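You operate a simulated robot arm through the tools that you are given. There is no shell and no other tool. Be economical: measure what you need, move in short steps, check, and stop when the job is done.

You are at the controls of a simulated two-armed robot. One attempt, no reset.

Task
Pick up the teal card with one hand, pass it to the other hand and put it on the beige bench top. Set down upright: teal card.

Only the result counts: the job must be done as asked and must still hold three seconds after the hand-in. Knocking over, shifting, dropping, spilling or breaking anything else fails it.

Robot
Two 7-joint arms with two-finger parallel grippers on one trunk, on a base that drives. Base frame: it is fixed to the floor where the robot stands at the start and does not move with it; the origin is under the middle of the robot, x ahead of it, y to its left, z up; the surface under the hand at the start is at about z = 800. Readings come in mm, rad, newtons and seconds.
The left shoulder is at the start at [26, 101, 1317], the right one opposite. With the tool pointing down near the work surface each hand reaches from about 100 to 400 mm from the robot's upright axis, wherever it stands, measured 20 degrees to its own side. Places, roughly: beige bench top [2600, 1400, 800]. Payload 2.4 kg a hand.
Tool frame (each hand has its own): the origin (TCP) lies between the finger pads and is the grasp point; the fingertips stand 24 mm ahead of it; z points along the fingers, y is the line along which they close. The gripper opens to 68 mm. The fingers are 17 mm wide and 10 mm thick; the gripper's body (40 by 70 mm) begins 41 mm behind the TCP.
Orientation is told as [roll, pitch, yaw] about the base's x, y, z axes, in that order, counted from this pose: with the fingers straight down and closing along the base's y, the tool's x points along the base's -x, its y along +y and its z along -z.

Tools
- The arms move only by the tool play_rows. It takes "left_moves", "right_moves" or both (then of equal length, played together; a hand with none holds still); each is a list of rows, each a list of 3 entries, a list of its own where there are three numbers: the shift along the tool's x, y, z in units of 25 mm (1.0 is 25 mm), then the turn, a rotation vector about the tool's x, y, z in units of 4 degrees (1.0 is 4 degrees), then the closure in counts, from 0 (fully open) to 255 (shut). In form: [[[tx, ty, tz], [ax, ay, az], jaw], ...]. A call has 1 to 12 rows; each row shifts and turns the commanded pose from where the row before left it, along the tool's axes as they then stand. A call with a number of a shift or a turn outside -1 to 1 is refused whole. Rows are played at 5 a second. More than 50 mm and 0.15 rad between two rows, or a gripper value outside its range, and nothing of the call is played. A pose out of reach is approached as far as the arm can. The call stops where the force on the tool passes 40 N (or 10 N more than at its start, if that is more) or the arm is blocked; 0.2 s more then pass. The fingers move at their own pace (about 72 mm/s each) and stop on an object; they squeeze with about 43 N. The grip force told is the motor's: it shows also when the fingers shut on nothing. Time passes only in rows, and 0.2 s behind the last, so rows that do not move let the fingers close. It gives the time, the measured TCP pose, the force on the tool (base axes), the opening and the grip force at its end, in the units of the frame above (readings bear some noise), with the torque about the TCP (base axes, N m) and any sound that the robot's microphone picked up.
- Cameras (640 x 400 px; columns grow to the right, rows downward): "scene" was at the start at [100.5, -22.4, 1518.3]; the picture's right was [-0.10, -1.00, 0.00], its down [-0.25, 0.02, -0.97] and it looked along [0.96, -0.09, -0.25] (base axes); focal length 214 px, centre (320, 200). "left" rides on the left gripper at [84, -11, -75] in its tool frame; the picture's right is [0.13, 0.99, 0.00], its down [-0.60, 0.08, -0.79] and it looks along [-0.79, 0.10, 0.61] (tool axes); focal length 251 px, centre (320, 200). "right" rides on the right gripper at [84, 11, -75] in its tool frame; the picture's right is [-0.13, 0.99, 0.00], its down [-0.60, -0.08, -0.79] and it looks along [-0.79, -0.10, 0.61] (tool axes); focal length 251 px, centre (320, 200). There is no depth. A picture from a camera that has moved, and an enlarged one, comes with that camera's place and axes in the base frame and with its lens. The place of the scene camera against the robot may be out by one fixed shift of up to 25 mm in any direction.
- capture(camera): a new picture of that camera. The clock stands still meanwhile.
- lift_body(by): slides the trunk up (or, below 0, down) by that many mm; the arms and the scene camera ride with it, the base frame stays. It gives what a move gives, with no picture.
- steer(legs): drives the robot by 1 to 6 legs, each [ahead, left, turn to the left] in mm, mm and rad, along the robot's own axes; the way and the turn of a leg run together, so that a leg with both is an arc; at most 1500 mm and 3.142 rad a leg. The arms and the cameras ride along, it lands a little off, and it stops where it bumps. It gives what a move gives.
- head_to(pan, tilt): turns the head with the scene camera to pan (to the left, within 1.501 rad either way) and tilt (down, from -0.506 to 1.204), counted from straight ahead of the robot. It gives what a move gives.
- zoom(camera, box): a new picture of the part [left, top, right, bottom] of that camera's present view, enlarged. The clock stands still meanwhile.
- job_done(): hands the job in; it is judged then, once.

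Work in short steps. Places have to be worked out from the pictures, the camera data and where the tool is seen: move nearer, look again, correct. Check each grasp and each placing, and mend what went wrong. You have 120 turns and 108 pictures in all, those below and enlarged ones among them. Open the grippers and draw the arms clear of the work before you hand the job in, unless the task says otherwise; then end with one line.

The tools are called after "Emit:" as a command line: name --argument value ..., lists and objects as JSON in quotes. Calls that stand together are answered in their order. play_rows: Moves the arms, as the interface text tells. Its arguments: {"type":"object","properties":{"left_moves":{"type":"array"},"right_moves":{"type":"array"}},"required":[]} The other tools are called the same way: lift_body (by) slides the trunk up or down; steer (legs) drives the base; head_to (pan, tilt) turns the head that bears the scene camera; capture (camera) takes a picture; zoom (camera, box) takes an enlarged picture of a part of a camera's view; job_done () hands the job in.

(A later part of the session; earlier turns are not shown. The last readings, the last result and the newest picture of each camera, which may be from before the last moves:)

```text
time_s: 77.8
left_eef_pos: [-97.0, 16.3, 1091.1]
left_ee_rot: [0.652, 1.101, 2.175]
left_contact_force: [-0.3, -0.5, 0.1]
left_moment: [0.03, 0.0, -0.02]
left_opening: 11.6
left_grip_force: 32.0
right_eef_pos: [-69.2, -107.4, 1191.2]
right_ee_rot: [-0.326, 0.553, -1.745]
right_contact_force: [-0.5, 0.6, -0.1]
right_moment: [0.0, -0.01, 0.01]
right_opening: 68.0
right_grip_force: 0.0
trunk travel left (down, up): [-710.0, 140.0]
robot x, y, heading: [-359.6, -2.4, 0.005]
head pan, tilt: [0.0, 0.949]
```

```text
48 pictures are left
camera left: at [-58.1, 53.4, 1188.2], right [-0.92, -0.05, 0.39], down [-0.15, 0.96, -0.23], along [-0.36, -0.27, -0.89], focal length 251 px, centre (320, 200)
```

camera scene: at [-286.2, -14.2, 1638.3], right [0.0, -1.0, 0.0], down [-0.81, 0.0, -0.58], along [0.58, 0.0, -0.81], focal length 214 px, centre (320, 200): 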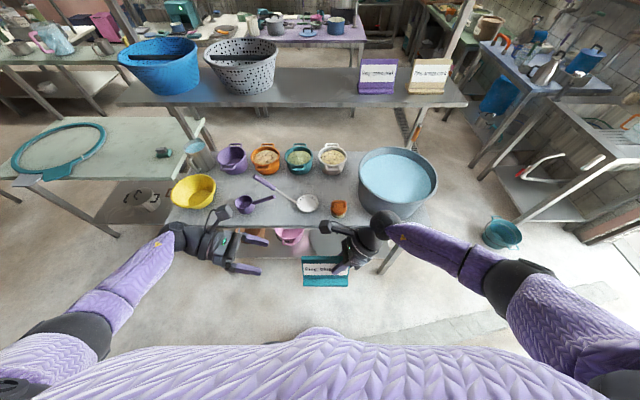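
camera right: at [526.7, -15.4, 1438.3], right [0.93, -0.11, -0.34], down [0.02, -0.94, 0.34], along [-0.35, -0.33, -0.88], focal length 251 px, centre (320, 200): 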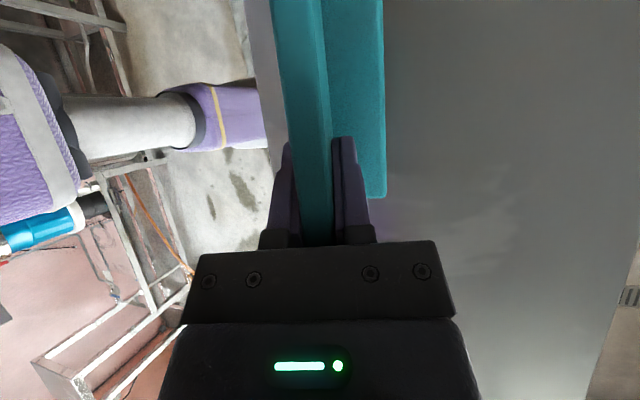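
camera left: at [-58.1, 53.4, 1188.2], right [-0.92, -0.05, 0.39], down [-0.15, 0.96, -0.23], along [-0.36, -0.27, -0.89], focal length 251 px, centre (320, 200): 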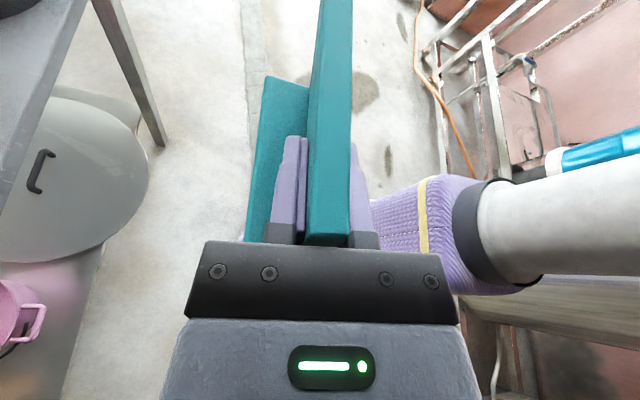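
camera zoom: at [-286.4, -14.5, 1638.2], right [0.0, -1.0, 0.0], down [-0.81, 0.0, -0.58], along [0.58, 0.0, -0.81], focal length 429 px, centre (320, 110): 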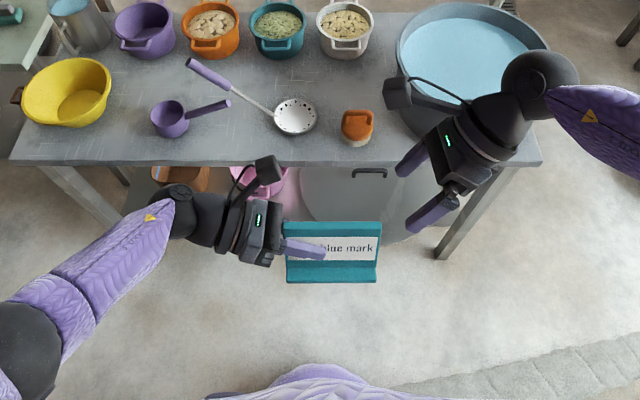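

The card is passed: left hand holds it alone, firm. Now I look toward the bench (bearing ≈0.44 rad) and around for a free route.

Emit:
head_to --pan 0.45 --tilt 0.2

Emit:
capture --camera "scene"

Emit:
head_to --pan 1.2 --tilt 0.35

Emit:
capture --camera "scene"

Emit:
head_to --pan -1.0 --tilt 0.35

Emit:
capture --camera "scene"

```text
time_s: 78.9
left_eef_pos: [-97.1, 15.5, 1090.2]
left_ee_rot: [0.652, 1.099, 2.176]
left_contact_force: [0.5, 0.4, -0.4]
left_moment: [0.05, 0.01, -0.02]
left_opening: 11.5
left_grip_force: 32.5
right_eef_pos: [-68.7, -107.6, 1192.0]
right_ee_rot: [-0.327, 0.555, -1.744]
right_contact_force: [0.4, -0.3, -0.6]
right_moment: [-0.01, -0.01, -0.03]
right_opening: 67.8
right_grip_force: 0.1
trunk travel left (down, up): [-710.0, 140.0]
robot x, y, heading: [-356.7, 1.4, 0.003]
head pan, tilt: [0.45, 0.201]
```

```text
47 pictures are left
camera scene: at [-275.2, 26.2, 1703.3], right [0.44, -0.9, 0.0], down [-0.18, -0.09, -0.98], along [0.88, 0.43, -0.2], focal length 214 px, centre (320, 200)
```

scene: 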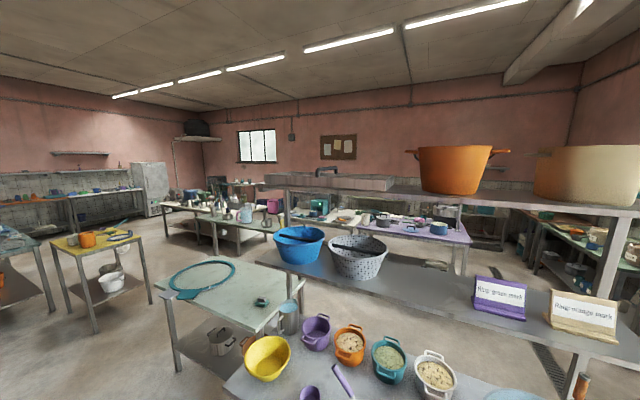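

```text
time_s: 80.0
left_eef_pos: [-96.1, 14.8, 1090.1]
left_ee_rot: [0.651, 1.1, 2.175]
left_contact_force: [0.7, -1.0, 0.6]
left_moment: [0.02, -0.01, -0.01]
left_opening: 11.6
left_grip_force: 32.0
right_eef_pos: [-68.3, -108.1, 1192.1]
right_ee_rot: [-0.327, 0.553, -1.743]
right_contact_force: [0.0, -0.8, -0.4]
right_moment: [-0.01, 0.01, 0.0]
right_opening: 67.7
right_grip_force: 0.1
trunk travel left (down, up): [-710.0, 140.0]
robot x, y, heading: [-364.3, 0.9, 0.002]
head pan, tilt: [1.201, 0.351]
```

```text
46 pictures are left
camera scene: at [-325.6, 72.3, 1689.4], right [0.93, -0.36, 0.0], down [-0.12, -0.32, -0.94], along [0.34, 0.88, -0.34], focal length 214 px, centre (320, 200)
```

scene: 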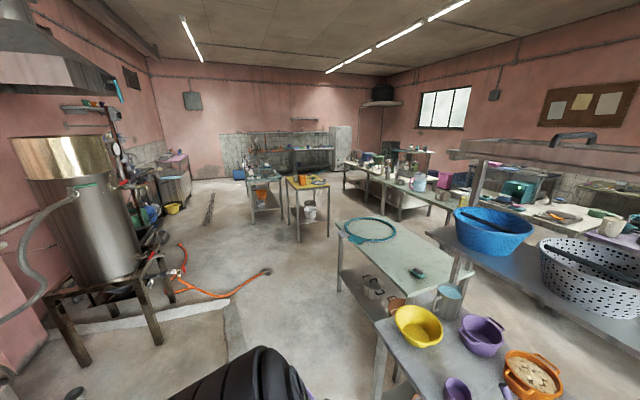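

```text
time_s: 82.1
left_eef_pos: [-97.2, 16.3, 1090.7]
left_ee_rot: [0.655, 1.099, 2.174]
left_contact_force: [0.1, -0.1, 0.5]
left_moment: [-0.03, -0.01, 0.0]
left_opening: 11.4
left_grip_force: 31.8
right_eef_pos: [-68.4, -106.5, 1191.1]
right_ee_rot: [-0.326, 0.553, -1.744]
right_contact_force: [-0.5, 1.0, 1.0]
right_moment: [0.02, 0.01, 0.01]
right_opening: 67.9
right_grip_force: 0.1
trunk travel left (down, up): [-710.0, 140.0]
robot x, y, heading: [-360.2, -0.5, 0.006]
head pan, tilt: [-1.0, 0.351]
```

```text
45 pictures are left
camera scene: at [-308.4, -92.8, 1689.4], right [-0.84, -0.54, 0.0], down [-0.19, 0.29, -0.94], along [0.51, -0.79, -0.34], focal length 214 px, centre (320, 200)
```

scene: 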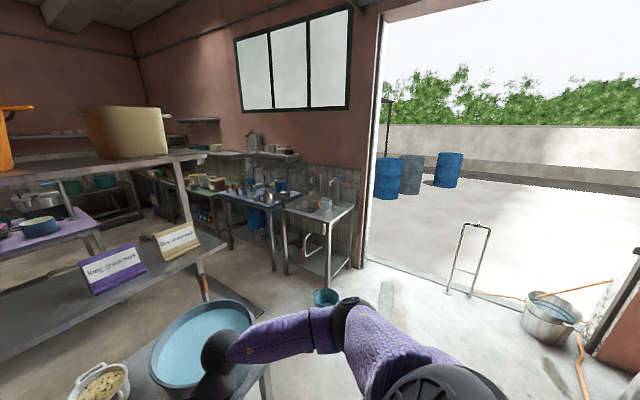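

The beige bench lies beyond the shelf, left of the purple table; the route round the shelf's right end looks open. First I strafe right 1100 mm and look ahead.

Emit:
steer --legs '[[0, -1100, 0]]'

Emit:
head_to --pan 0.0 --tilt 0.45

Emit:
capture --camera "scene"

```text
time_s: 87.8
left_eef_pos: [-98.3, -1102.8, 1091.1]
left_ee_rot: [0.651, 1.1, 2.167]
left_contact_force: [-0.1, -0.2, -0.3]
left_moment: [0.01, -0.01, 0.01]
left_opening: 11.5
left_grip_force: 32.1
right_eef_pos: [-71.3, -1227.1, 1190.8]
right_ee_rot: [-0.327, 0.553, -1.754]
right_contact_force: [-0.5, 0.0, 0.3]
right_moment: [0.03, -0.02, -0.01]
right_opening: 68.1
right_grip_force: 0.0
trunk travel left (down, up): [-710.0, 140.0]
robot x, y, heading: [-359.0, -1114.6, -0.006]
head pan, tilt: [-1.0, 0.351]
```

```text
time_s: 89.0
left_eef_pos: [-98.8, -1102.4, 1090.2]
left_ee_rot: [0.652, 1.1, 2.162]
left_contact_force: [-1.7, 0.3, 0.1]
left_moment: [-0.01, 0.0, 0.02]
left_opening: 11.6
left_grip_force: 32.2
right_eef_pos: [-70.7, -1226.4, 1190.8]
right_ee_rot: [-0.326, 0.554, -1.754]
right_contact_force: [0.3, -0.3, -0.3]
right_moment: [0.01, -0.02, 0.02]
right_opening: 67.8
right_grip_force: 0.0
trunk travel left (down, up): [-710.0, 140.0]
robot x, y, heading: [-360.6, -1113.1, -0.01]
head pan, tilt: [0.0, 0.45]
```

```text
44 pictures are left
camera scene: at [-268.8, -1130.9, 1680.2], right [-0.01, -1.0, 0.0], down [-0.44, 0.0, -0.9], along [0.9, -0.01, -0.44], focal length 214 px, centre (320, 200)
```

scene: 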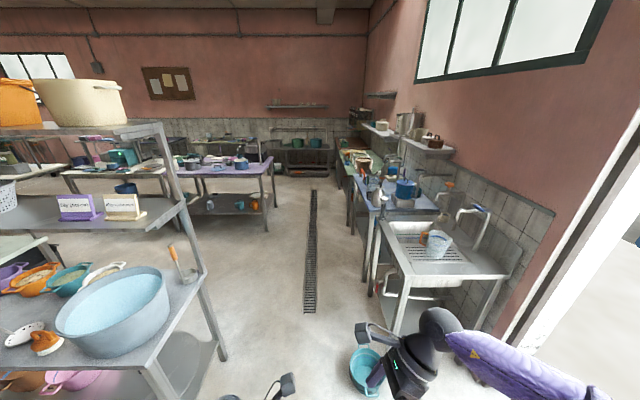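

The corridor between shelf end (y≈−500) and counters (y≈−1580, bucket ≈−1450) is wide enough. Drive 1500 mm ahead, easing 50 mm left, then look left.

Emit:
steer --legs '[[1500, 60, 0]]'

Emit:
head_to --pan 0.9 --tilt 0.4

Emit:
capture --camera "scene"

Emit:
head_to --pan 0.0 --tilt 0.5

Emit:
capture --camera "scene"

```text
refused: leg 1 is longer than a leg can be; nothing moved
```

```text
time_s: 90.2
left_eef_pos: [-97.1, -1101.7, 1090.7]
left_ee_rot: [0.651, 1.099, 2.164]
left_contact_force: [0.0, 0.3, 0.3]
left_moment: [0.04, 0.0, 0.03]
left_opening: 11.5
left_grip_force: 32.0
right_eef_pos: [-70.6, -1226.4, 1191.3]
right_ee_rot: [-0.326, 0.553, -1.754]
right_contact_force: [0.2, 0.1, 0.1]
right_moment: [-0.01, 0.0, 0.02]
right_opening: 67.8
right_grip_force: 0.1
trunk travel left (down, up): [-710.0, 140.0]
robot x, y, heading: [-360.8, -1115.9, -0.013]
head pan, tilt: [0.901, 0.4]
```

```text
43 pictures are left
camera scene: at [-302.6, -1058.1, 1684.8], right [0.78, -0.63, 0.0], down [-0.24, -0.3, -0.92], along [0.58, 0.72, -0.39], focal length 214 px, centre (320, 200)
```

scene: 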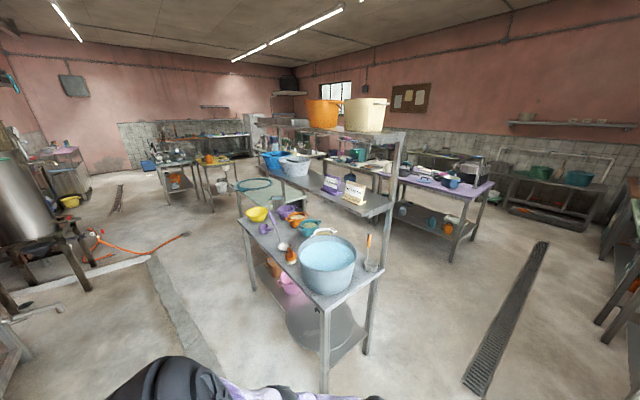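

```text
time_s: 91.5
left_eef_pos: [-98.1, -1103.4, 1090.6]
left_ee_rot: [0.652, 1.098, 2.165]
left_contact_force: [-0.6, -1.1, 0.2]
left_moment: [0.03, 0.03, -0.01]
left_opening: 11.3
left_grip_force: 31.8
right_eef_pos: [-71.6, -1226.0, 1191.7]
right_ee_rot: [-0.326, 0.553, -1.755]
right_contact_force: [-0.5, -0.4, 0.5]
right_moment: [0.03, -0.01, -0.01]
right_opening: 67.7
right_grip_force: 0.1
trunk travel left (down, up): [-710.0, 140.0]
robot x, y, heading: [-361.3, -1117.5, -0.01]
head pan, tilt: [0.0, 0.499]
```

```text
42 pictures are left
camera scene: at [-269.7, -1130.7, 1675.7], right [-0.01, -1.0, 0.0], down [-0.48, 0.0, -0.88], along [0.88, -0.01, -0.48], focal length 214 px, centre (320, 200)
```

scene: 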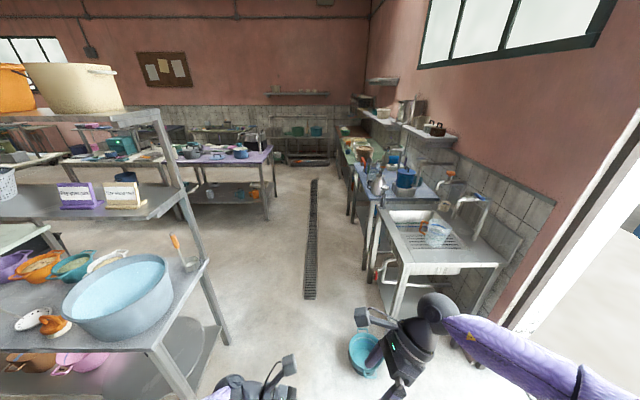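

The leg was a hair too long; I repeat it slightly shorter.

Emit:
steer --legs '[[1450, 60, 0]]'

Emit:
head_to --pan 0.9 --tilt 0.35

Emit:
capture --camera "scene"

```text
time_s: 98.5
left_eef_pos: [1308.1, -1048.3, 1089.9]
left_ee_rot: [0.653, 1.1, 2.168]
left_contact_force: [0.2, -0.2, 0.6]
left_moment: [-0.01, -0.05, -0.01]
left_opening: 11.3
left_grip_force: 32.0
right_eef_pos: [1335.6, -1171.6, 1191.1]
right_ee_rot: [-0.326, 0.552, -1.749]
right_contact_force: [0.0, 0.6, -0.4]
right_moment: [0.0, -0.01, -0.01]
right_opening: 68.1
right_grip_force: 0.1
trunk travel left (down, up): [-710.0, 140.0]
robot x, y, heading: [1045.2, -1062.3, -0.005]
head pan, tilt: [0.0, 0.499]
```

```text
time_s: 99.7
left_eef_pos: [1306.9, -1048.5, 1091.0]
left_ee_rot: [0.653, 1.1, 2.168]
left_contact_force: [0.3, -0.3, 0.5]
left_moment: [0.02, 0.0, -0.01]
left_opening: 11.6
left_grip_force: 32.1
right_eef_pos: [1333.5, -1170.8, 1191.9]
right_ee_rot: [-0.325, 0.553, -1.751]
right_contact_force: [0.3, 0.1, -0.7]
right_moment: [0.02, 0.02, -0.01]
right_opening: 67.8
right_grip_force: 0.1
trunk travel left (down, up): [-710.0, 140.0]
robot x, y, heading: [1041.4, -1065.5, -0.002]
head pan, tilt: [0.901, 0.351]
```

```text
41 pictures are left
camera scene: at [1103.2, -1004.1, 1689.4], right [0.78, -0.62, 0.0], down [-0.21, -0.27, -0.94], along [0.59, 0.73, -0.34], focal length 214 px, centre (320, 200)
```

scene: 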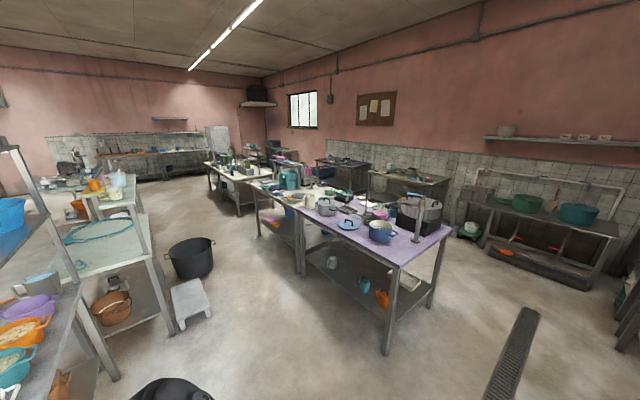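

The aisle in front of the purple and beige tables (front edges ≈x 2200–2290) is open. I drive ahead 640 mm, then strafe left 1480 mm and look at the beige bench.

Emit:
steer --legs '[[640, 0, 0], [0, 1480, 0]]'

Emit:
head_to --pan 0.7 --tilt 0.6

Emit:
capture --camera "scene"

```text
time_s: 110.2
left_eef_pos: [1942.4, 444.5, 1090.5]
left_ee_rot: [0.652, 1.1, 2.172]
left_contact_force: [-0.2, -0.2, -0.2]
left_moment: [0.03, 0.03, -0.01]
left_opening: 11.6
left_grip_force: 32.0
right_eef_pos: [1970.3, 320.7, 1191.5]
right_ee_rot: [-0.327, 0.554, -1.744]
right_contact_force: [-0.4, -0.5, 0.3]
right_moment: [0.01, 0.0, 0.02]
right_opening: 67.9
right_grip_force: 0.0
trunk travel left (down, up): [-710.0, 140.0]
robot x, y, heading: [1679.2, 429.0, 0.007]
head pan, tilt: [0.901, 0.351]
```

```text
time_s: 111.0
left_eef_pos: [1943.3, 443.9, 1091.5]
left_ee_rot: [0.652, 1.099, 2.172]
left_contact_force: [-1.0, 0.1, 0.3]
left_moment: [0.06, 0.02, 0.01]
left_opening: 11.5
left_grip_force: 32.2
right_eef_pos: [1971.7, 321.2, 1191.2]
right_ee_rot: [-0.327, 0.553, -1.745]
right_contact_force: [0.5, -0.3, -0.1]
right_moment: [-0.02, -0.03, 0.04]
right_opening: 67.8
right_grip_force: 0.1
trunk travel left (down, up): [-710.0, 140.0]
robot x, y, heading: [1673.1, 427.0, -0.004]
head pan, tilt: [0.7, 0.6]
```

```text
40 pictures are left
camera scene: at [1747.8, 471.6, 1666.7], right [0.65, -0.76, 0.0], down [-0.43, -0.36, -0.83], along [0.63, 0.53, -0.56], focal length 214 px, centre (320, 200)
```

scene: 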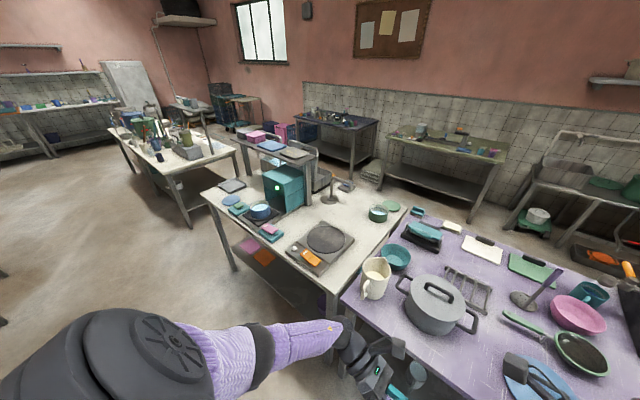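

Beige bench: x 2211–3038, y 770–2060, quite cluttered. I strafe left 900 mm for a nearer look at free places along its front edge.

Emit:
steer --legs '[[0, 900, 0]]'

Emit:
head_to --pan 0.25 --tilt 0.75

Emit:
capture --camera "scene"

```text
time_s: 115.7
left_eef_pos: [1933.5, 1352.3, 1090.0]
left_ee_rot: [0.655, 1.099, 2.19]
left_contact_force: [0.9, 0.4, -0.5]
left_moment: [-0.02, -0.01, 0.01]
left_opening: 11.7
left_grip_force: 32.0
right_eef_pos: [1962.9, 1229.2, 1191.6]
right_ee_rot: [-0.326, 0.554, -1.729]
right_contact_force: [0.4, 0.2, -0.1]
right_moment: [-0.01, 0.0, 0.0]
right_opening: 68.2
right_grip_force: 0.0
trunk travel left (down, up): [-710.0, 140.0]
robot x, y, heading: [1667.5, 1331.2, 0.02]
head pan, tilt: [0.7, 0.6]
```

```text
time_s: 116.6
left_eef_pos: [1934.0, 1352.2, 1091.5]
left_ee_rot: [0.653, 1.099, 2.192]
left_contact_force: [-0.9, -0.4, -0.2]
left_moment: [0.02, -0.02, 0.0]
left_opening: 11.3
left_grip_force: 32.9
right_eef_pos: [1963.3, 1230.7, 1192.5]
right_ee_rot: [-0.326, 0.552, -1.728]
right_contact_force: [-0.2, -0.2, 0.7]
right_moment: [0.01, 0.01, 0.01]
right_opening: 68.0
right_grip_force: 0.0
trunk travel left (down, up): [-710.0, 140.0]
robot x, y, heading: [1670.6, 1334.5, 0.015]
head pan, tilt: [0.25, 0.75]
```

```text
39 pictures are left
camera scene: at [1751.1, 1340.3, 1653.8], right [0.27, -0.96, 0.0], down [-0.66, -0.18, -0.73], along [0.7, 0.19, -0.68], focal length 214 px, centre (320, 200)
```

scene: 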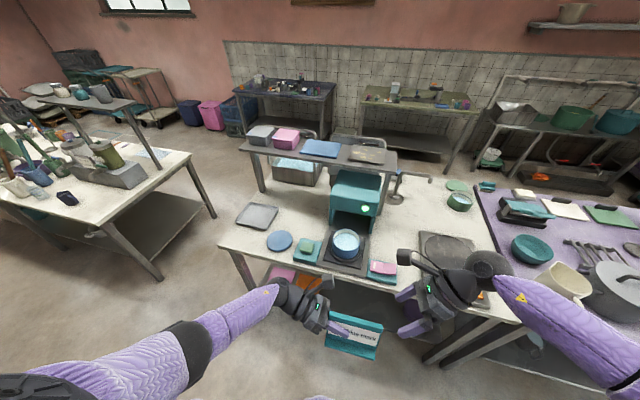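

A free patch exists at the bench's front left: x≈2185–2330, y≈1765–1935 (between blue lid, grey tray and corner). I raise and tuck the right hand, then strafe left to y≈1870.

Emit:
play_rows --right_moves '[[[0.45, -0.78, -0.68], [0, 0, 0], 0], [[0.45, -0.78, -0.68], [0, 0, 0], 0], [[0.45, -0.78, -0.68], [0, 0, 0], 0], [[0.45, -0.78, -0.68], [0, 0, 0], 0], [[0.45, -0.78, -0.68], [0, 0, 0], 0], [[0.45, -0.78, -0.68], [0, 0, 0], 0]]'

Emit:
steer --legs '[[0, 0, -0.015], [0, 536, 0]]'

Emit:
head_to --pan 0.0 --tilt 0.8

Emit:
capture --camera "scene"

```text
time_s: 118.0
left_eef_pos: [1932.6, 1351.9, 1091.1]
left_ee_rot: [0.653, 1.1, 2.189]
left_contact_force: [0.4, -0.9, 0.5]
left_moment: [0.01, -0.03, 0.03]
left_opening: 11.4
left_grip_force: 32.2
right_eef_pos: [1883.4, 1230.3, 1342.1]
right_ee_rot: [-0.328, 0.554, -1.729]
right_contact_force: [0.0, -0.2, -0.4]
right_moment: [0.01, 0.02, -0.01]
right_opening: 68.3
right_grip_force: 0.1
trunk travel left (down, up): [-710.0, 140.0]
robot x, y, heading: [1673.1, 1330.9, 0.019]
head pan, tilt: [0.25, 0.75]
```

```text
time_s: 119.7
left_eef_pos: [1933.0, 1448.5, 1089.8]
left_ee_rot: [0.657, 1.101, 2.18]
left_contact_force: [-0.2, 0.2, 0.7]
left_moment: [0.01, 0.0, -0.01]
left_opening: 11.3
left_grip_force: 32.4
right_eef_pos: [1882.7, 1327.4, 1342.1]
right_ee_rot: [-0.327, 0.549, -1.742]
right_contact_force: [0.4, 0.1, 0.8]
right_moment: [-0.04, 0.01, 0.03]
right_opening: 67.9
right_grip_force: 0.0
trunk travel left (down, up): [-710.0, 140.0]
robot x, y, heading: [1675.0, 1426.6, 0.005]
head pan, tilt: [0.25, 0.75]
stopped in leg 2: the robot was blocked; the commanded pose is now the measured one
```

```text
time_s: 120.5
left_eef_pos: [1933.0, 1445.2, 1089.8]
left_ee_rot: [0.655, 1.102, 2.178]
left_contact_force: [0.3, 0.4, -0.6]
left_moment: [-0.01, -0.03, -0.02]
left_opening: 11.7
left_grip_force: 32.0
right_eef_pos: [1882.9, 1323.3, 1342.6]
right_ee_rot: [-0.327, 0.551, -1.741]
right_contact_force: [-0.7, 0.8, 0.4]
right_moment: [-0.02, 0.03, -0.05]
right_opening: 67.8
right_grip_force: 0.0
trunk travel left (down, up): [-710.0, 140.0]
robot x, y, heading: [1666.9, 1429.8, 0.005]
head pan, tilt: [0.0, 0.799]
```

```text
38 pictures are left
camera scene: at [1751.6, 1415.9, 1649.8], right [0.01, -1.0, 0.0], down [-0.72, 0.0, -0.7], along [0.7, 0.0, -0.72], focal length 214 px, centre (320, 200)
```

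scene: 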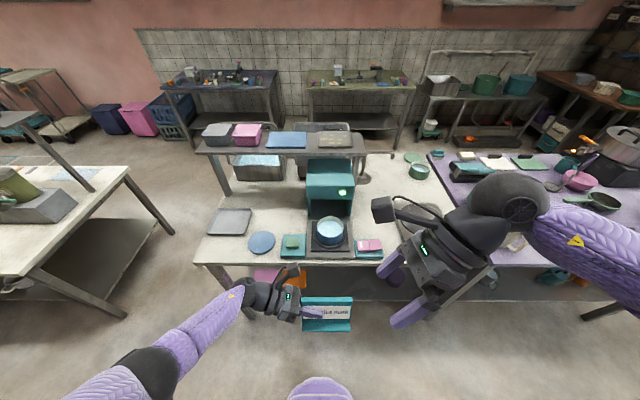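

Something blocked the base on its left. I look left and down before going on.

Emit:
head_to --pan 1.4 --tilt 0.7

Emit:
capture --camera "scene"

Emit:
capture --camera "left"

```text
time_s: 122.0
left_eef_pos: [1933.7, 1446.3, 1090.3]
left_ee_rot: [0.653, 1.098, 2.173]
left_contact_force: [0.1, -0.7, -0.5]
left_moment: [0.02, 0.0, 0.0]
left_opening: 11.5
left_grip_force: 31.9
right_eef_pos: [1882.6, 1323.7, 1340.9]
right_ee_rot: [-0.327, 0.554, -1.742]
right_contact_force: [0.2, 0.4, 0.8]
right_moment: [-0.01, 0.01, -0.04]
right_opening: 68.0
right_grip_force: 0.1
trunk travel left (down, up): [-710.0, 140.0]
robot x, y, heading: [1671.2, 1428.1, 0.004]
head pan, tilt: [1.4, 0.7]
```

```text
37 pictures are left
camera scene: at [1685.0, 1498.9, 1658.0], right [0.99, -0.17, 0.0], down [-0.11, -0.64, -0.76], along [0.13, 0.75, -0.64], focal length 214 px, centre (320, 200)
```

scene: 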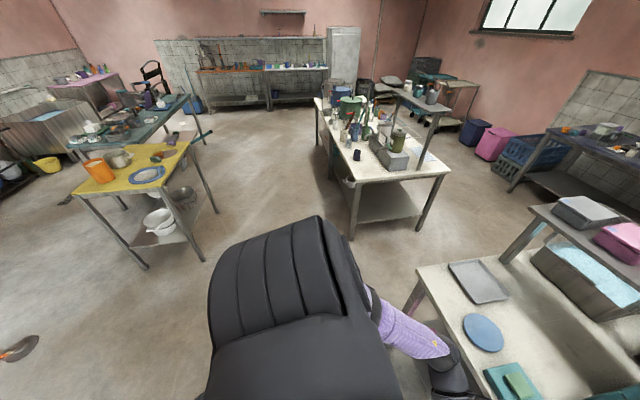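

```text
36 pictures are left
camera left: at [1971.7, 1483.3, 1188.2], right [-0.92, -0.05, 0.39], down [-0.15, 0.96, -0.23], along [-0.36, -0.27, -0.89], focal length 251 px, centre (320, 200)
```

left: 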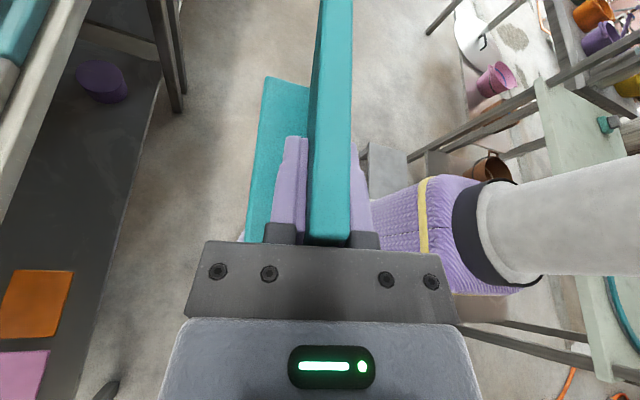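

The likely culprit is the black pot standing on the floor behind-left of the base. I move 160 mm ahead, away from it, and look back there before strafing.

Emit:
steer --legs '[[0, -30, 0], [160, 0, 0]]'

Emit:
head_to --pan 1.5 --tilt 1.1

Emit:
capture --camera "scene"

Emit:
capture --camera "right"

```text
time_s: 123.8
left_eef_pos: [2092.9, 1415.7, 1091.4]
left_ee_rot: [0.656, 1.099, 2.178]
left_contact_force: [-0.5, 0.6, -0.5]
left_moment: [0.02, 0.02, -0.01]
left_opening: 11.3
left_grip_force: 32.1
right_eef_pos: [2042.2, 1293.4, 1341.3]
right_ee_rot: [-0.325, 0.553, -1.743]
right_contact_force: [0.5, -0.7, -0.1]
right_moment: [0.01, 0.05, 0.01]
right_opening: 68.1
right_grip_force: 0.1
trunk travel left (down, up): [-710.0, 140.0]
robot x, y, heading: [1831.3, 1399.0, 0.007]
head pan, tilt: [1.4, 0.7]
```

```text
time_s: 124.7
left_eef_pos: [2091.6, 1416.7, 1089.2]
left_ee_rot: [0.654, 1.1, 2.177]
left_contact_force: [-0.2, -0.4, -0.4]
left_moment: [0.03, 0.01, 0.0]
left_opening: 11.6
left_grip_force: 32.3
right_eef_pos: [2040.2, 1294.4, 1340.7]
right_ee_rot: [-0.326, 0.553, -1.744]
right_contact_force: [0.3, 0.8, -0.3]
right_moment: [0.02, 0.01, 0.0]
right_opening: 68.0
right_grip_force: 0.2
trunk travel left (down, up): [-710.0, 140.0]
robot x, y, heading: [1830.6, 1404.0, 0.008]
head pan, tilt: [1.499, 1.1]
```

```text
35 pictures are left
camera scene: at [1834.0, 1448.6, 1628.1], right [1.0, -0.07, 0.0], down [-0.06, -0.89, -0.45], along [0.03, 0.45, -0.89], focal length 214 px, centre (320, 200)
```

scene: 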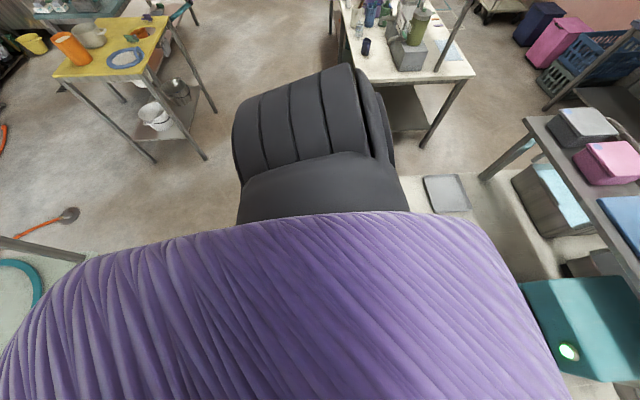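

```text
34 pictures are left
camera right: at [2082.1, 1324.1, 1443.3], right [0.94, -0.1, -0.34], down [0.02, -0.94, 0.34], along [-0.35, -0.33, -0.88], focal length 251 px, centre (320, 200)
```

right: 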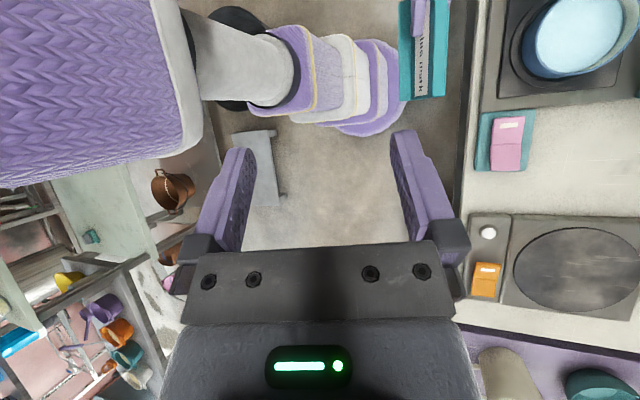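

The pot indeed stands there (x up to ≈1480); the base is now clear of it. Bench front edge by the hand camera is x≈2193. Strafe left 466 mm.

Emit:
steer --legs '[[0, 466, 0]]'

Emit:
head_to --pan 0.0 --tilt 0.9

Emit:
capture --camera "scene"

Emit:
capture --camera "right"

```text
time_s: 127.5
left_eef_pos: [2090.2, 1881.1, 1090.3]
left_ee_rot: [0.654, 1.102, 2.171]
left_contact_force: [0.4, 1.3, 0.7]
left_moment: [-0.02, -0.01, -0.02]
left_opening: 11.6
left_grip_force: 32.8
right_eef_pos: [2038.9, 1758.1, 1341.7]
right_ee_rot: [-0.327, 0.553, -1.746]
right_contact_force: [-0.3, 0.9, -0.2]
right_moment: [-0.02, 0.01, 0.02]
right_opening: 67.8
right_grip_force: 0.0
trunk travel left (down, up): [-710.0, 140.0]
robot x, y, heading: [1831.2, 1861.0, 0.003]
head pan, tilt: [1.499, 1.1]
```

```text
time_s: 129.1
left_eef_pos: [2089.3, 1879.1, 1089.6]
left_ee_rot: [0.655, 1.1, 2.172]
left_contact_force: [-0.6, 0.7, -0.1]
left_moment: [0.04, 0.02, -0.01]
left_opening: 11.4
left_grip_force: 32.1
right_eef_pos: [2039.5, 1757.6, 1342.0]
right_ee_rot: [-0.325, 0.553, -1.748]
right_contact_force: [0.2, -0.1, 0.1]
right_moment: [-0.02, -0.02, 0.03]
right_opening: 67.8
right_grip_force: 0.0
trunk travel left (down, up): [-710.0, 140.0]
robot x, y, heading: [1822.2, 1865.8, -0.0]
head pan, tilt: [0.0, 0.901]
```

```text
33 pictures are left
camera scene: at [1903.8, 1850.4, 1641.8], right [0.0, -1.0, 0.0], down [-0.78, 0.0, -0.62], along [0.62, 0.0, -0.78], focal length 214 px, centre (320, 200)
```

scene: 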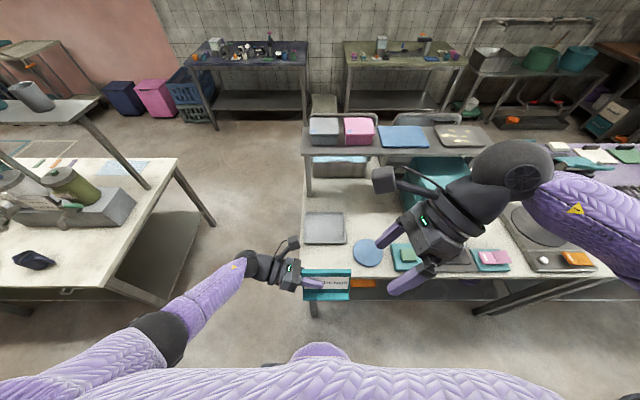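

```text
32 pictures are left
camera right: at [2080.3, 1787.6, 1443.4], right [0.93, -0.11, -0.34], down [0.01, -0.94, 0.34], along [-0.35, -0.33, -0.88], focal length 251 px, centre (320, 200)
```

right: 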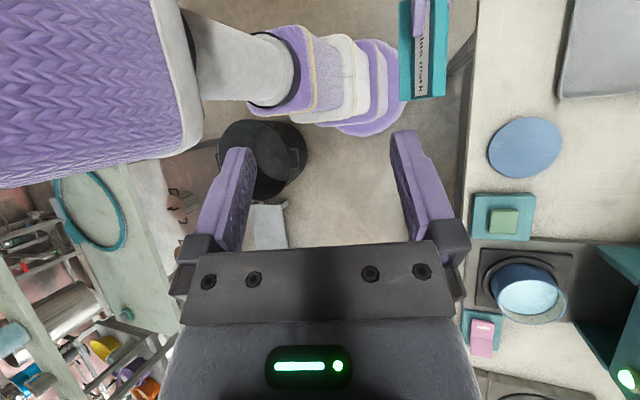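

The right hand camera maps the free patch well: x 2190–2333, y 1732–≥1940. I'll set the card at centre ≈(2262, 1840). A bench leg limits the base, so: 140 mm ahead and 42 mm arm extension.

Emit:
play_rows --left_moves '[[[0.22, -0.81, -0.09], [0, 0, 0], 255], [[0.22, -0.81, -0.09], [0, 0, 0], 255], [[0, 0, 0], [0, 0, 0], 255]]'

Emit:
steer --legs '[[138, 0, 0]]'

Emit:
capture --camera "left"

Emit:
capture --camera "right"

```text
time_s: 129.9
left_eef_pos: [2132.9, 1880.4, 1092.4]
left_ee_rot: [0.655, 1.1, 2.17]
left_contact_force: [0.4, -0.3, 0.3]
left_moment: [0.01, 0.0, 0.0]
left_opening: 11.7
left_grip_force: 31.5
right_eef_pos: [2039.0, 1756.8, 1341.9]
right_ee_rot: [-0.326, 0.551, -1.746]
right_contact_force: [0.0, 0.3, -0.4]
right_moment: [-0.03, -0.01, -0.02]
right_opening: 68.1
right_grip_force: 0.0
trunk travel left (down, up): [-710.0, 140.0]
robot x, y, heading: [1830.0, 1863.3, -0.002]
head pan, tilt: [0.0, 0.901]
```

```text
time_s: 131.2
left_eef_pos: [2270.3, 1879.0, 1091.1]
left_ee_rot: [0.656, 1.099, 2.172]
left_contact_force: [0.6, 0.4, -1.1]
left_moment: [0.05, 0.0, 0.0]
left_opening: 11.5
left_grip_force: 32.3
right_eef_pos: [2176.8, 1757.8, 1341.4]
right_ee_rot: [-0.326, 0.552, -1.748]
right_contact_force: [1.7, 0.8, 0.9]
right_moment: [-0.01, 0.03, 0.05]
right_opening: 67.9
right_grip_force: 0.1
trunk travel left (down, up): [-710.0, 140.0]
robot x, y, heading: [1964.4, 1867.0, -0.001]
head pan, tilt: [0.0, 0.901]
```

```text
31 pictures are left
camera left: at [2309.3, 1917.4, 1188.7], right [-0.92, -0.05, 0.39], down [-0.15, 0.96, -0.23], along [-0.36, -0.27, -0.89], focal length 251 px, centre (320, 200)
```

left: 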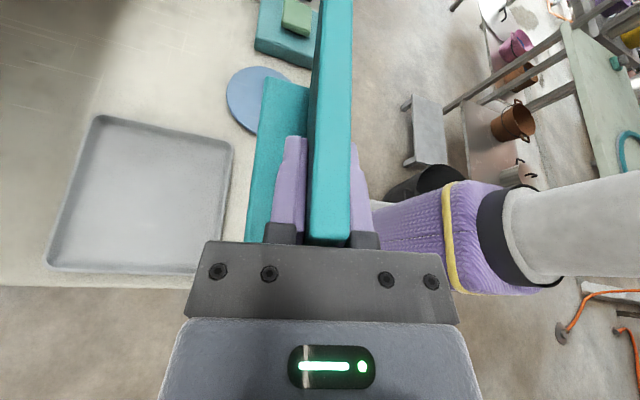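

```text
30 pictures are left
camera right: at [2218.5, 1787.6, 1443.1], right [0.93, -0.11, -0.34], down [0.02, -0.94, 0.34], along [-0.36, -0.33, -0.88], focal length 251 px, centre (320, 200)
```

right: 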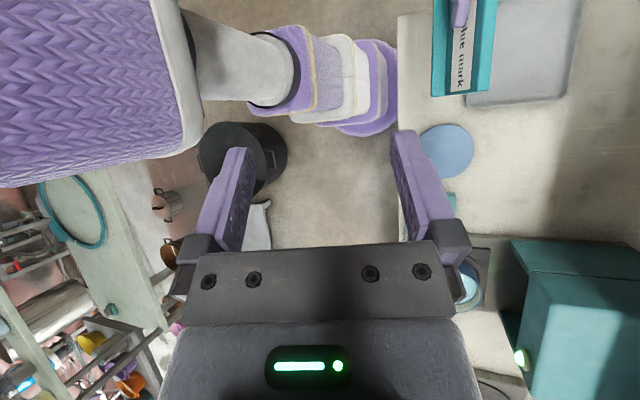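

All clear; precise strip is x≈2178–2308, so I bring the card back 17 mm to its middle, and then lower the trunk 200 mm (card bottom to ≈ z 825).

Emit:
play_rows --left_moves '[[[-0.18, 0.65, 0.07], [0, 0, 0], 255], [[0, 0, 0], [0, 0, 0], 255]]'

Emit:
lift_body --by -200

Emit:
capture --camera "left"

Emit:
capture --camera "right"

Emit:
capture --camera "scene"

```text
time_s: 131.8
left_eef_pos: [2253.2, 1880.1, 1091.1]
left_ee_rot: [0.654, 1.099, 2.171]
left_contact_force: [0.7, 1.2, -0.3]
left_moment: [0.02, -0.01, -0.03]
left_opening: 11.6
left_grip_force: 32.7
right_eef_pos: [2175.8, 1757.4, 1342.7]
right_ee_rot: [-0.326, 0.552, -1.746]
right_contact_force: [0.5, 0.4, 0.8]
right_moment: [-0.01, 0.02, 0.03]
right_opening: 68.0
right_grip_force: 0.1
trunk travel left (down, up): [-710.0, 140.0]
robot x, y, heading: [1967.2, 1865.6, 0.004]
head pan, tilt: [0.0, 0.901]
```

```text
time_s: 134.0
left_eef_pos: [2250.7, 1880.5, 893.5]
left_ee_rot: [0.654, 1.104, 2.168]
left_contact_force: [-4.5, -2.0, 33.9]
left_moment: [-0.24, -0.63, 0.2]
left_opening: 11.7
left_grip_force: 32.8
right_eef_pos: [2173.8, 1757.3, 1142.1]
right_ee_rot: [-0.322, 0.554, -1.744]
right_contact_force: [0.2, 0.3, 0.3]
right_moment: [-0.02, 0.04, 0.01]
right_opening: 67.9
right_grip_force: 0.0
trunk travel left (down, up): [-510.0, 340.0]
robot x, y, heading: [1961.4, 1867.2, 0.002]
head pan, tilt: [0.0, 0.901]
```

```text
29 pictures are left
camera left: at [2289.6, 1917.0, 990.4], right [-0.92, -0.05, 0.39], down [-0.15, 0.96, -0.23], along [-0.36, -0.27, -0.89], focal length 251 px, centre (320, 200)
```

left: 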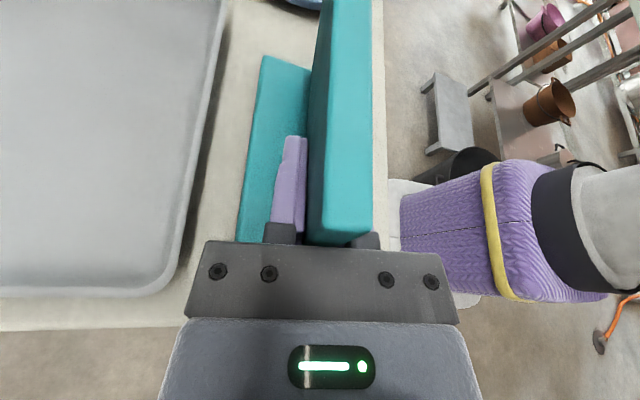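

```text
28 pictures are left
camera right: at [2214.8, 1787.5, 1244.1], right [0.94, -0.11, -0.34], down [0.01, -0.94, 0.34], along [-0.35, -0.33, -0.88], focal length 251 px, centre (320, 200)
```

right: 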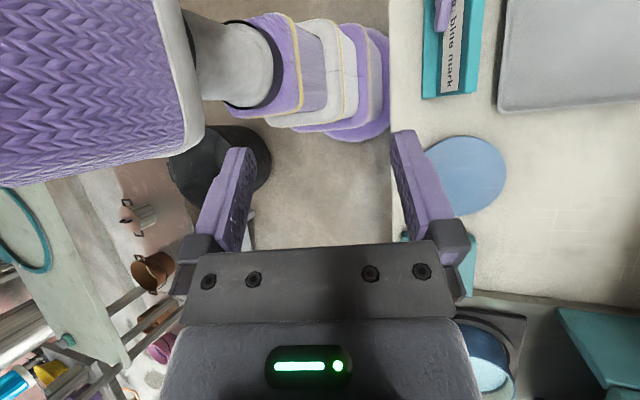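

```text
27 pictures are left
camera scene: at [2046.4, 1850.2, 1442.0], right [0.0, -1.0, 0.0], down [-0.78, 0.0, -0.62], along [0.62, 0.0, -0.78], focal length 214 px, centre (320, 200)
```

scene: 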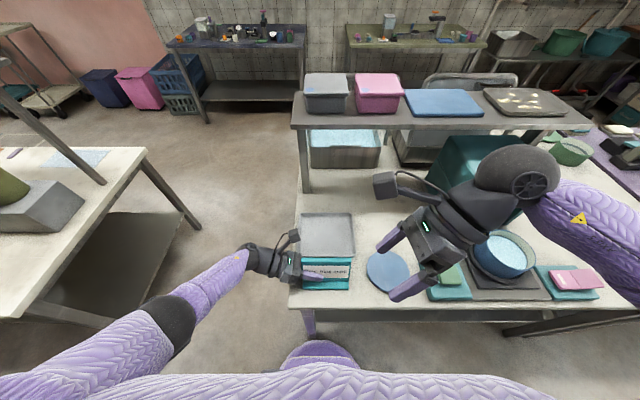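

Contact came earlier than expected (34 N up at TCP z 893). I relieve by raising the trunk 4 mm and inspect how the card stands.

Emit:
lift_body --by 4

Emit:
zoom --camera "left" --box '[180, 0, 460, 260]'

Emit:
zoom --camera "right" --box '[370, 0, 570, 130]'

Emit:
zoom --camera "scene" --box '[220, 180, 420, 320]'

```text
time_s: 134.5
left_eef_pos: [2250.7, 1880.6, 893.8]
left_ee_rot: [0.651, 1.094, 2.17]
left_contact_force: [-0.3, 0.2, 1.3]
left_moment: [-0.16, -0.08, -0.04]
left_opening: 11.8
left_grip_force: 31.6
right_eef_pos: [2175.8, 1756.8, 1143.8]
right_ee_rot: [-0.328, 0.55, -1.747]
right_contact_force: [-0.5, -0.4, -0.3]
right_moment: [-0.01, -0.01, 0.01]
right_opening: 68.1
right_grip_force: 0.0
trunk travel left (down, up): [-514.0, 336.0]
robot x, y, heading: [1969.3, 1865.4, 0.002]
head pan, tilt: [0.0, 0.901]
```

```text
1.54 times, centred on (320, 130) of left
camera zoom: at [2290.5, 1917.7, 991.4], right [-0.92, -0.05, 0.39], down [-0.15, 0.96, -0.23], along [-0.36, -0.27, -0.89], focal length 387 px, centre (320, 308)
```

zoom: 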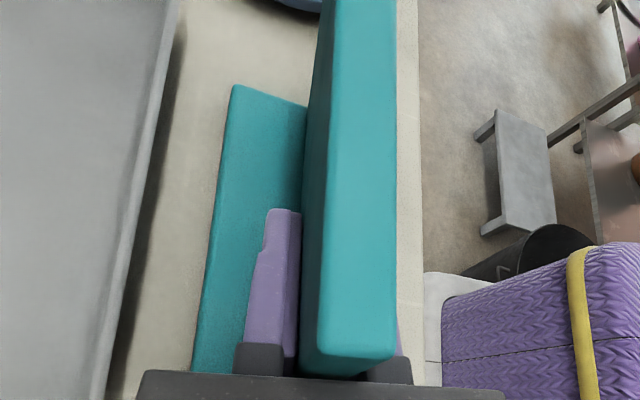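

```text
3.08 times, centred on (470, 65) of right
camera zoom: at [2216.9, 1787.5, 1247.1], right [0.93, -0.11, -0.34], down [0.01, -0.94, 0.34], along [-0.36, -0.33, -0.88], focal length 774 px, centre (-142, 615)
```

zoom: 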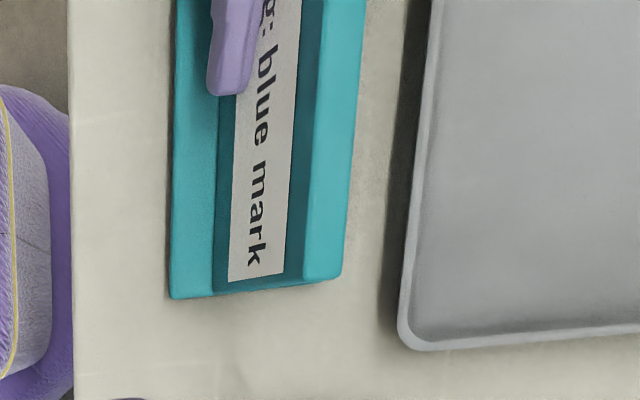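

```text
2.86 times, centred on (320, 250) of scene
camera zoom: at [2048.6, 1850.3, 1445.4], right [0.0, -1.0, 0.0], down [-0.78, 0.0, -0.62], along [0.62, 0.0, -0.78], focal length 613 px, centre (320, 57)
```

zoom: 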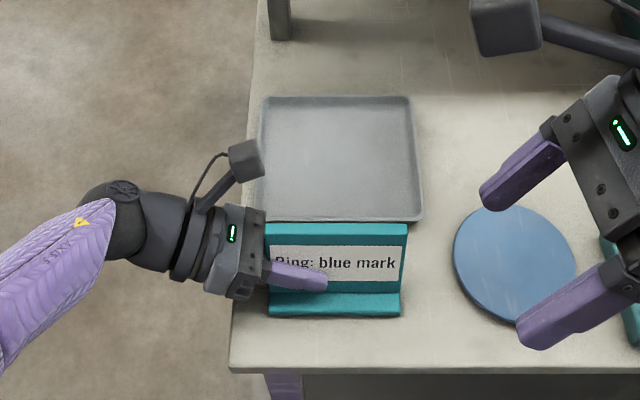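

The bench is really ≈840 high; the card slid up in the grip but stands level (lip front x≈2221, panel top ≈2266, as nominal). I ease it down 2 mm to be sure of seating and read the force.

Emit:
play_rows --left_moves '[[[-0.07, -0.022, 0.03], [0, 0, 0], 255], [[0, 0, 0], [0, 0, 0], 255]]'

```text
time_s: 135.1
left_eef_pos: [2251.3, 1879.9, 892.5]
left_ee_rot: [0.653, 1.101, 2.17]
left_contact_force: [0.5, 2.4, 6.6]
left_moment: [0.37, -0.24, 0.09]
left_opening: 11.3
left_grip_force: 32.4
right_eef_pos: [2175.0, 1757.8, 1145.7]
right_ee_rot: [-0.326, 0.551, -1.748]
right_contact_force: [1.3, -1.1, 0.2]
right_moment: [-0.02, 0.0, 0.0]
right_opening: 68.1
right_grip_force: 0.1
trunk travel left (down, up): [-514.0, 336.0]
robot x, y, heading: [1964.8, 1864.6, 0.002]
head pan, tilt: [0.0, 0.901]
```

Seated with ~7 N. I open the left gripper gradually.

Emit:
play_rows --left_moves '[[[0, 0, 0], [0, 0, 0], 212], [[0, 0, 0], [0, 0, 0], 205], [[0, 0, 0], [0, 0, 0], 198], [[0, 0, 0], [0, 0, 0], 190], [[0, 0, 0], [0, 0, 0], 170], [[0, 0, 0], [0, 0, 0], 140], [[0, 0, 0], [0, 0, 0], 110]]'

Emit:
capture --camera "left"

Emit:
zoom --camera "right" --box '[370, 0, 570, 130]'

Emit:
zoom --camera "scene" --box '[220, 180, 420, 320]'

```text
time_s: 136.7
left_eef_pos: [2251.3, 1878.9, 893.8]
left_ee_rot: [0.654, 1.1, 2.17]
left_contact_force: [0.3, -0.7, -0.3]
left_moment: [0.0, 0.03, 0.03]
left_opening: 38.8
left_grip_force: 0.1
right_eef_pos: [2175.2, 1757.7, 1144.8]
right_ee_rot: [-0.327, 0.552, -1.746]
right_contact_force: [0.2, 0.0, 0.1]
right_moment: [0.02, -0.02, 0.02]
right_opening: 68.0
right_grip_force: 0.0
trunk travel left (down, up): [-514.0, 336.0]
robot x, y, heading: [1962.1, 1859.9, -0.001]
head pan, tilt: [0.0, 0.901]
```

```text
23 pictures are left
camera left: at [2290.8, 1917.0, 991.1], right [-0.92, -0.05, 0.39], down [-0.15, 0.96, -0.23], along [-0.36, -0.27, -0.89], focal length 251 px, centre (320, 200)
```

left: 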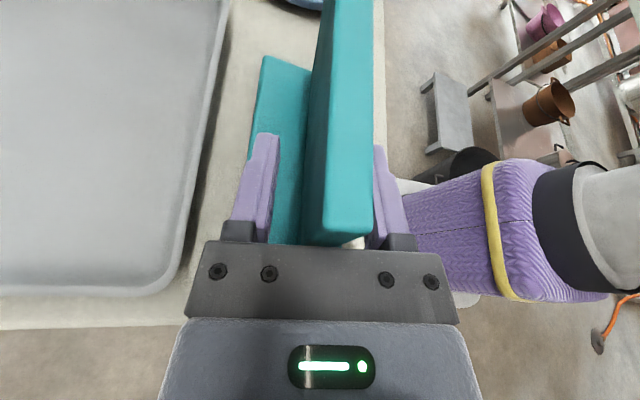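

```text
3.08 times, centred on (470, 65) of right
camera zoom: at [2217.0, 1787.6, 1247.4], right [0.93, -0.11, -0.34], down [0.01, -0.94, 0.34], along [-0.35, -0.33, -0.88], focal length 774 px, centre (-142, 615)
```

zoom: 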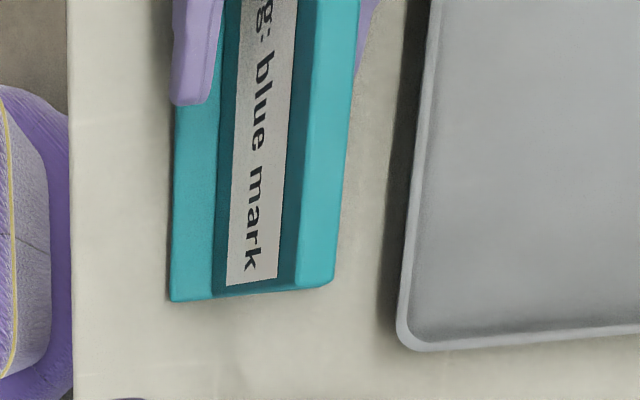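

```text
2.86 times, centred on (320, 250) of scene
camera zoom: at [2048.7, 1850.3, 1445.6], right [0.0, -1.0, 0.0], down [-0.78, 0.0, -0.62], along [0.62, 0.0, -0.78], focal length 613 px, centre (320, 57)
```

zoom: 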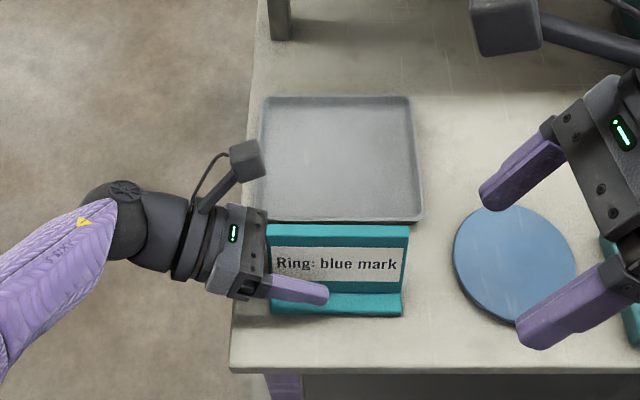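

The card stands on the bench by itself. Open fully and withdraw the left hand along its fingers to the upper left.

Emit:
play_rows --left_moves '[[[0, 0, 0], [0, 0, 0], 40], [[0, 0, 0], [0, 0, 0], 0], [[0, 0, 0], [0, 0, 0], 0], [[0, 0, -0.5], [0, 0, 0], 0], [[0, 0, -0.8], [0, 0, 0], 0], [[0, 0, -0.8], [0, 0, 0], 0], [[0, 0, -0.8], [0, 0, 0], 0], [[0, 0, -0.8], [0, 0, 0], 0], [[0, 0, -0.8], [0, 0, 0], 0]]'

Emit:
zoom --camera "scene" --box '[220, 180, 420, 320]'

Emit:
capture --camera "left"

```text
time_s: 138.7
left_eef_pos: [2263.7, 1982.7, 934.2]
left_ee_rot: [0.654, 1.101, 2.174]
left_contact_force: [-0.5, 0.4, 1.0]
left_moment: [-0.01, -0.01, -0.01]
left_opening: 68.0
left_grip_force: 0.1
right_eef_pos: [2176.4, 1757.9, 1145.7]
right_ee_rot: [-0.327, 0.552, -1.747]
right_contact_force: [-1.1, 0.0, -0.3]
right_moment: [-0.01, -0.01, 0.01]
right_opening: 67.9
right_grip_force: 0.1
trunk travel left (down, up): [-514.0, 336.0]
robot x, y, heading: [1963.6, 1866.1, -0.004]
head pan, tilt: [0.0, 0.901]
```

```text
2.86 times, centred on (320, 250) of scene
camera zoom: at [2048.7, 1850.5, 1445.6], right [0.0, -1.0, 0.0], down [-0.78, 0.0, -0.62], along [0.62, 0.0, -0.78], focal length 613 px, centre (320, 57)
```

zoom: 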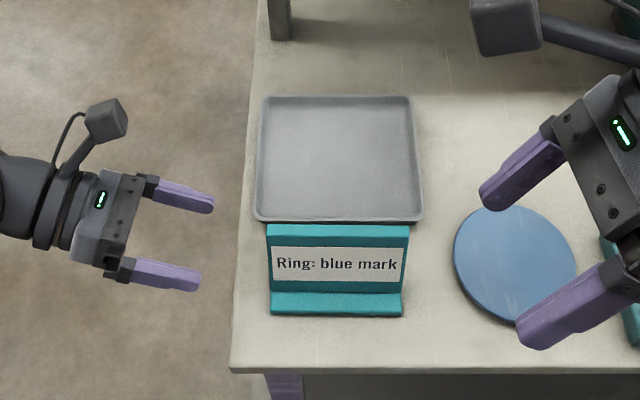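

```text
19 pictures are left
camera left: at [2302.5, 2020.5, 1031.3], right [-0.92, -0.05, 0.39], down [-0.15, 0.96, -0.23], along [-0.36, -0.27, -0.89], focal length 251 px, centre (320, 200)
```

left: 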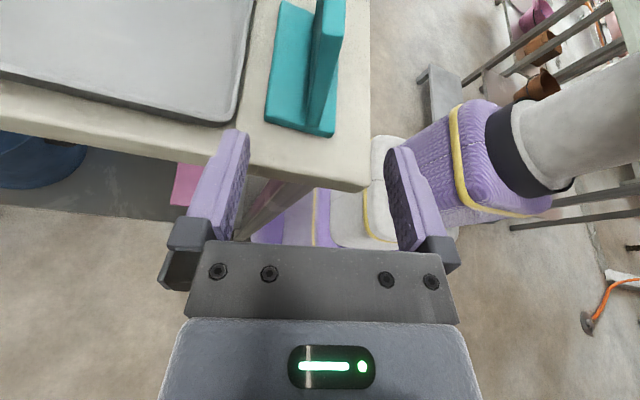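

The card stands upright and flat on the beige bench, touching nothing. I back the robot off 180 mm to clear both arms, and take a last look.

Emit:
steer --legs '[[-180, 0, 0]]'

Emit:
capture --camera "scene"

```text
time_s: 140.2
left_eef_pos: [2085.3, 1983.5, 933.4]
left_ee_rot: [0.653, 1.102, 2.174]
left_contact_force: [-0.4, -1.2, -0.8]
left_moment: [0.01, 0.02, -0.02]
left_opening: 68.3
left_grip_force: 0.1
right_eef_pos: [1999.3, 1757.0, 1144.6]
right_ee_rot: [-0.323, 0.554, -1.745]
right_contact_force: [-0.1, 1.1, -0.8]
right_moment: [0.0, -0.03, -0.03]
right_opening: 68.0
right_grip_force: 0.1
trunk travel left (down, up): [-514.0, 336.0]
robot x, y, heading: [1785.9, 1864.0, 0.0]
head pan, tilt: [0.0, 0.901]
```

```text
18 pictures are left
camera scene: at [1870.6, 1850.4, 1445.7], right [0.0, -1.0, 0.0], down [-0.78, 0.0, -0.62], along [0.62, 0.0, -0.78], focal length 214 px, centre (320, 200)
```

scene: 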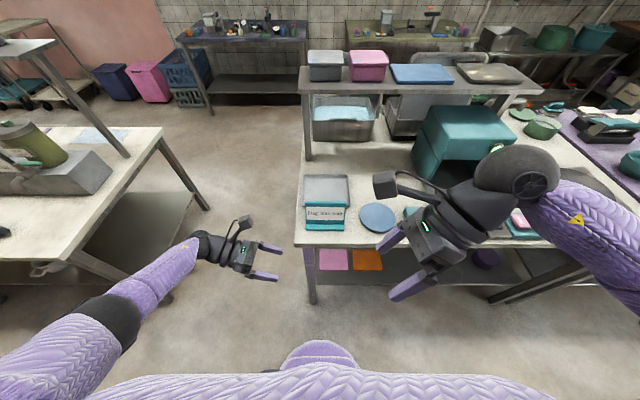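

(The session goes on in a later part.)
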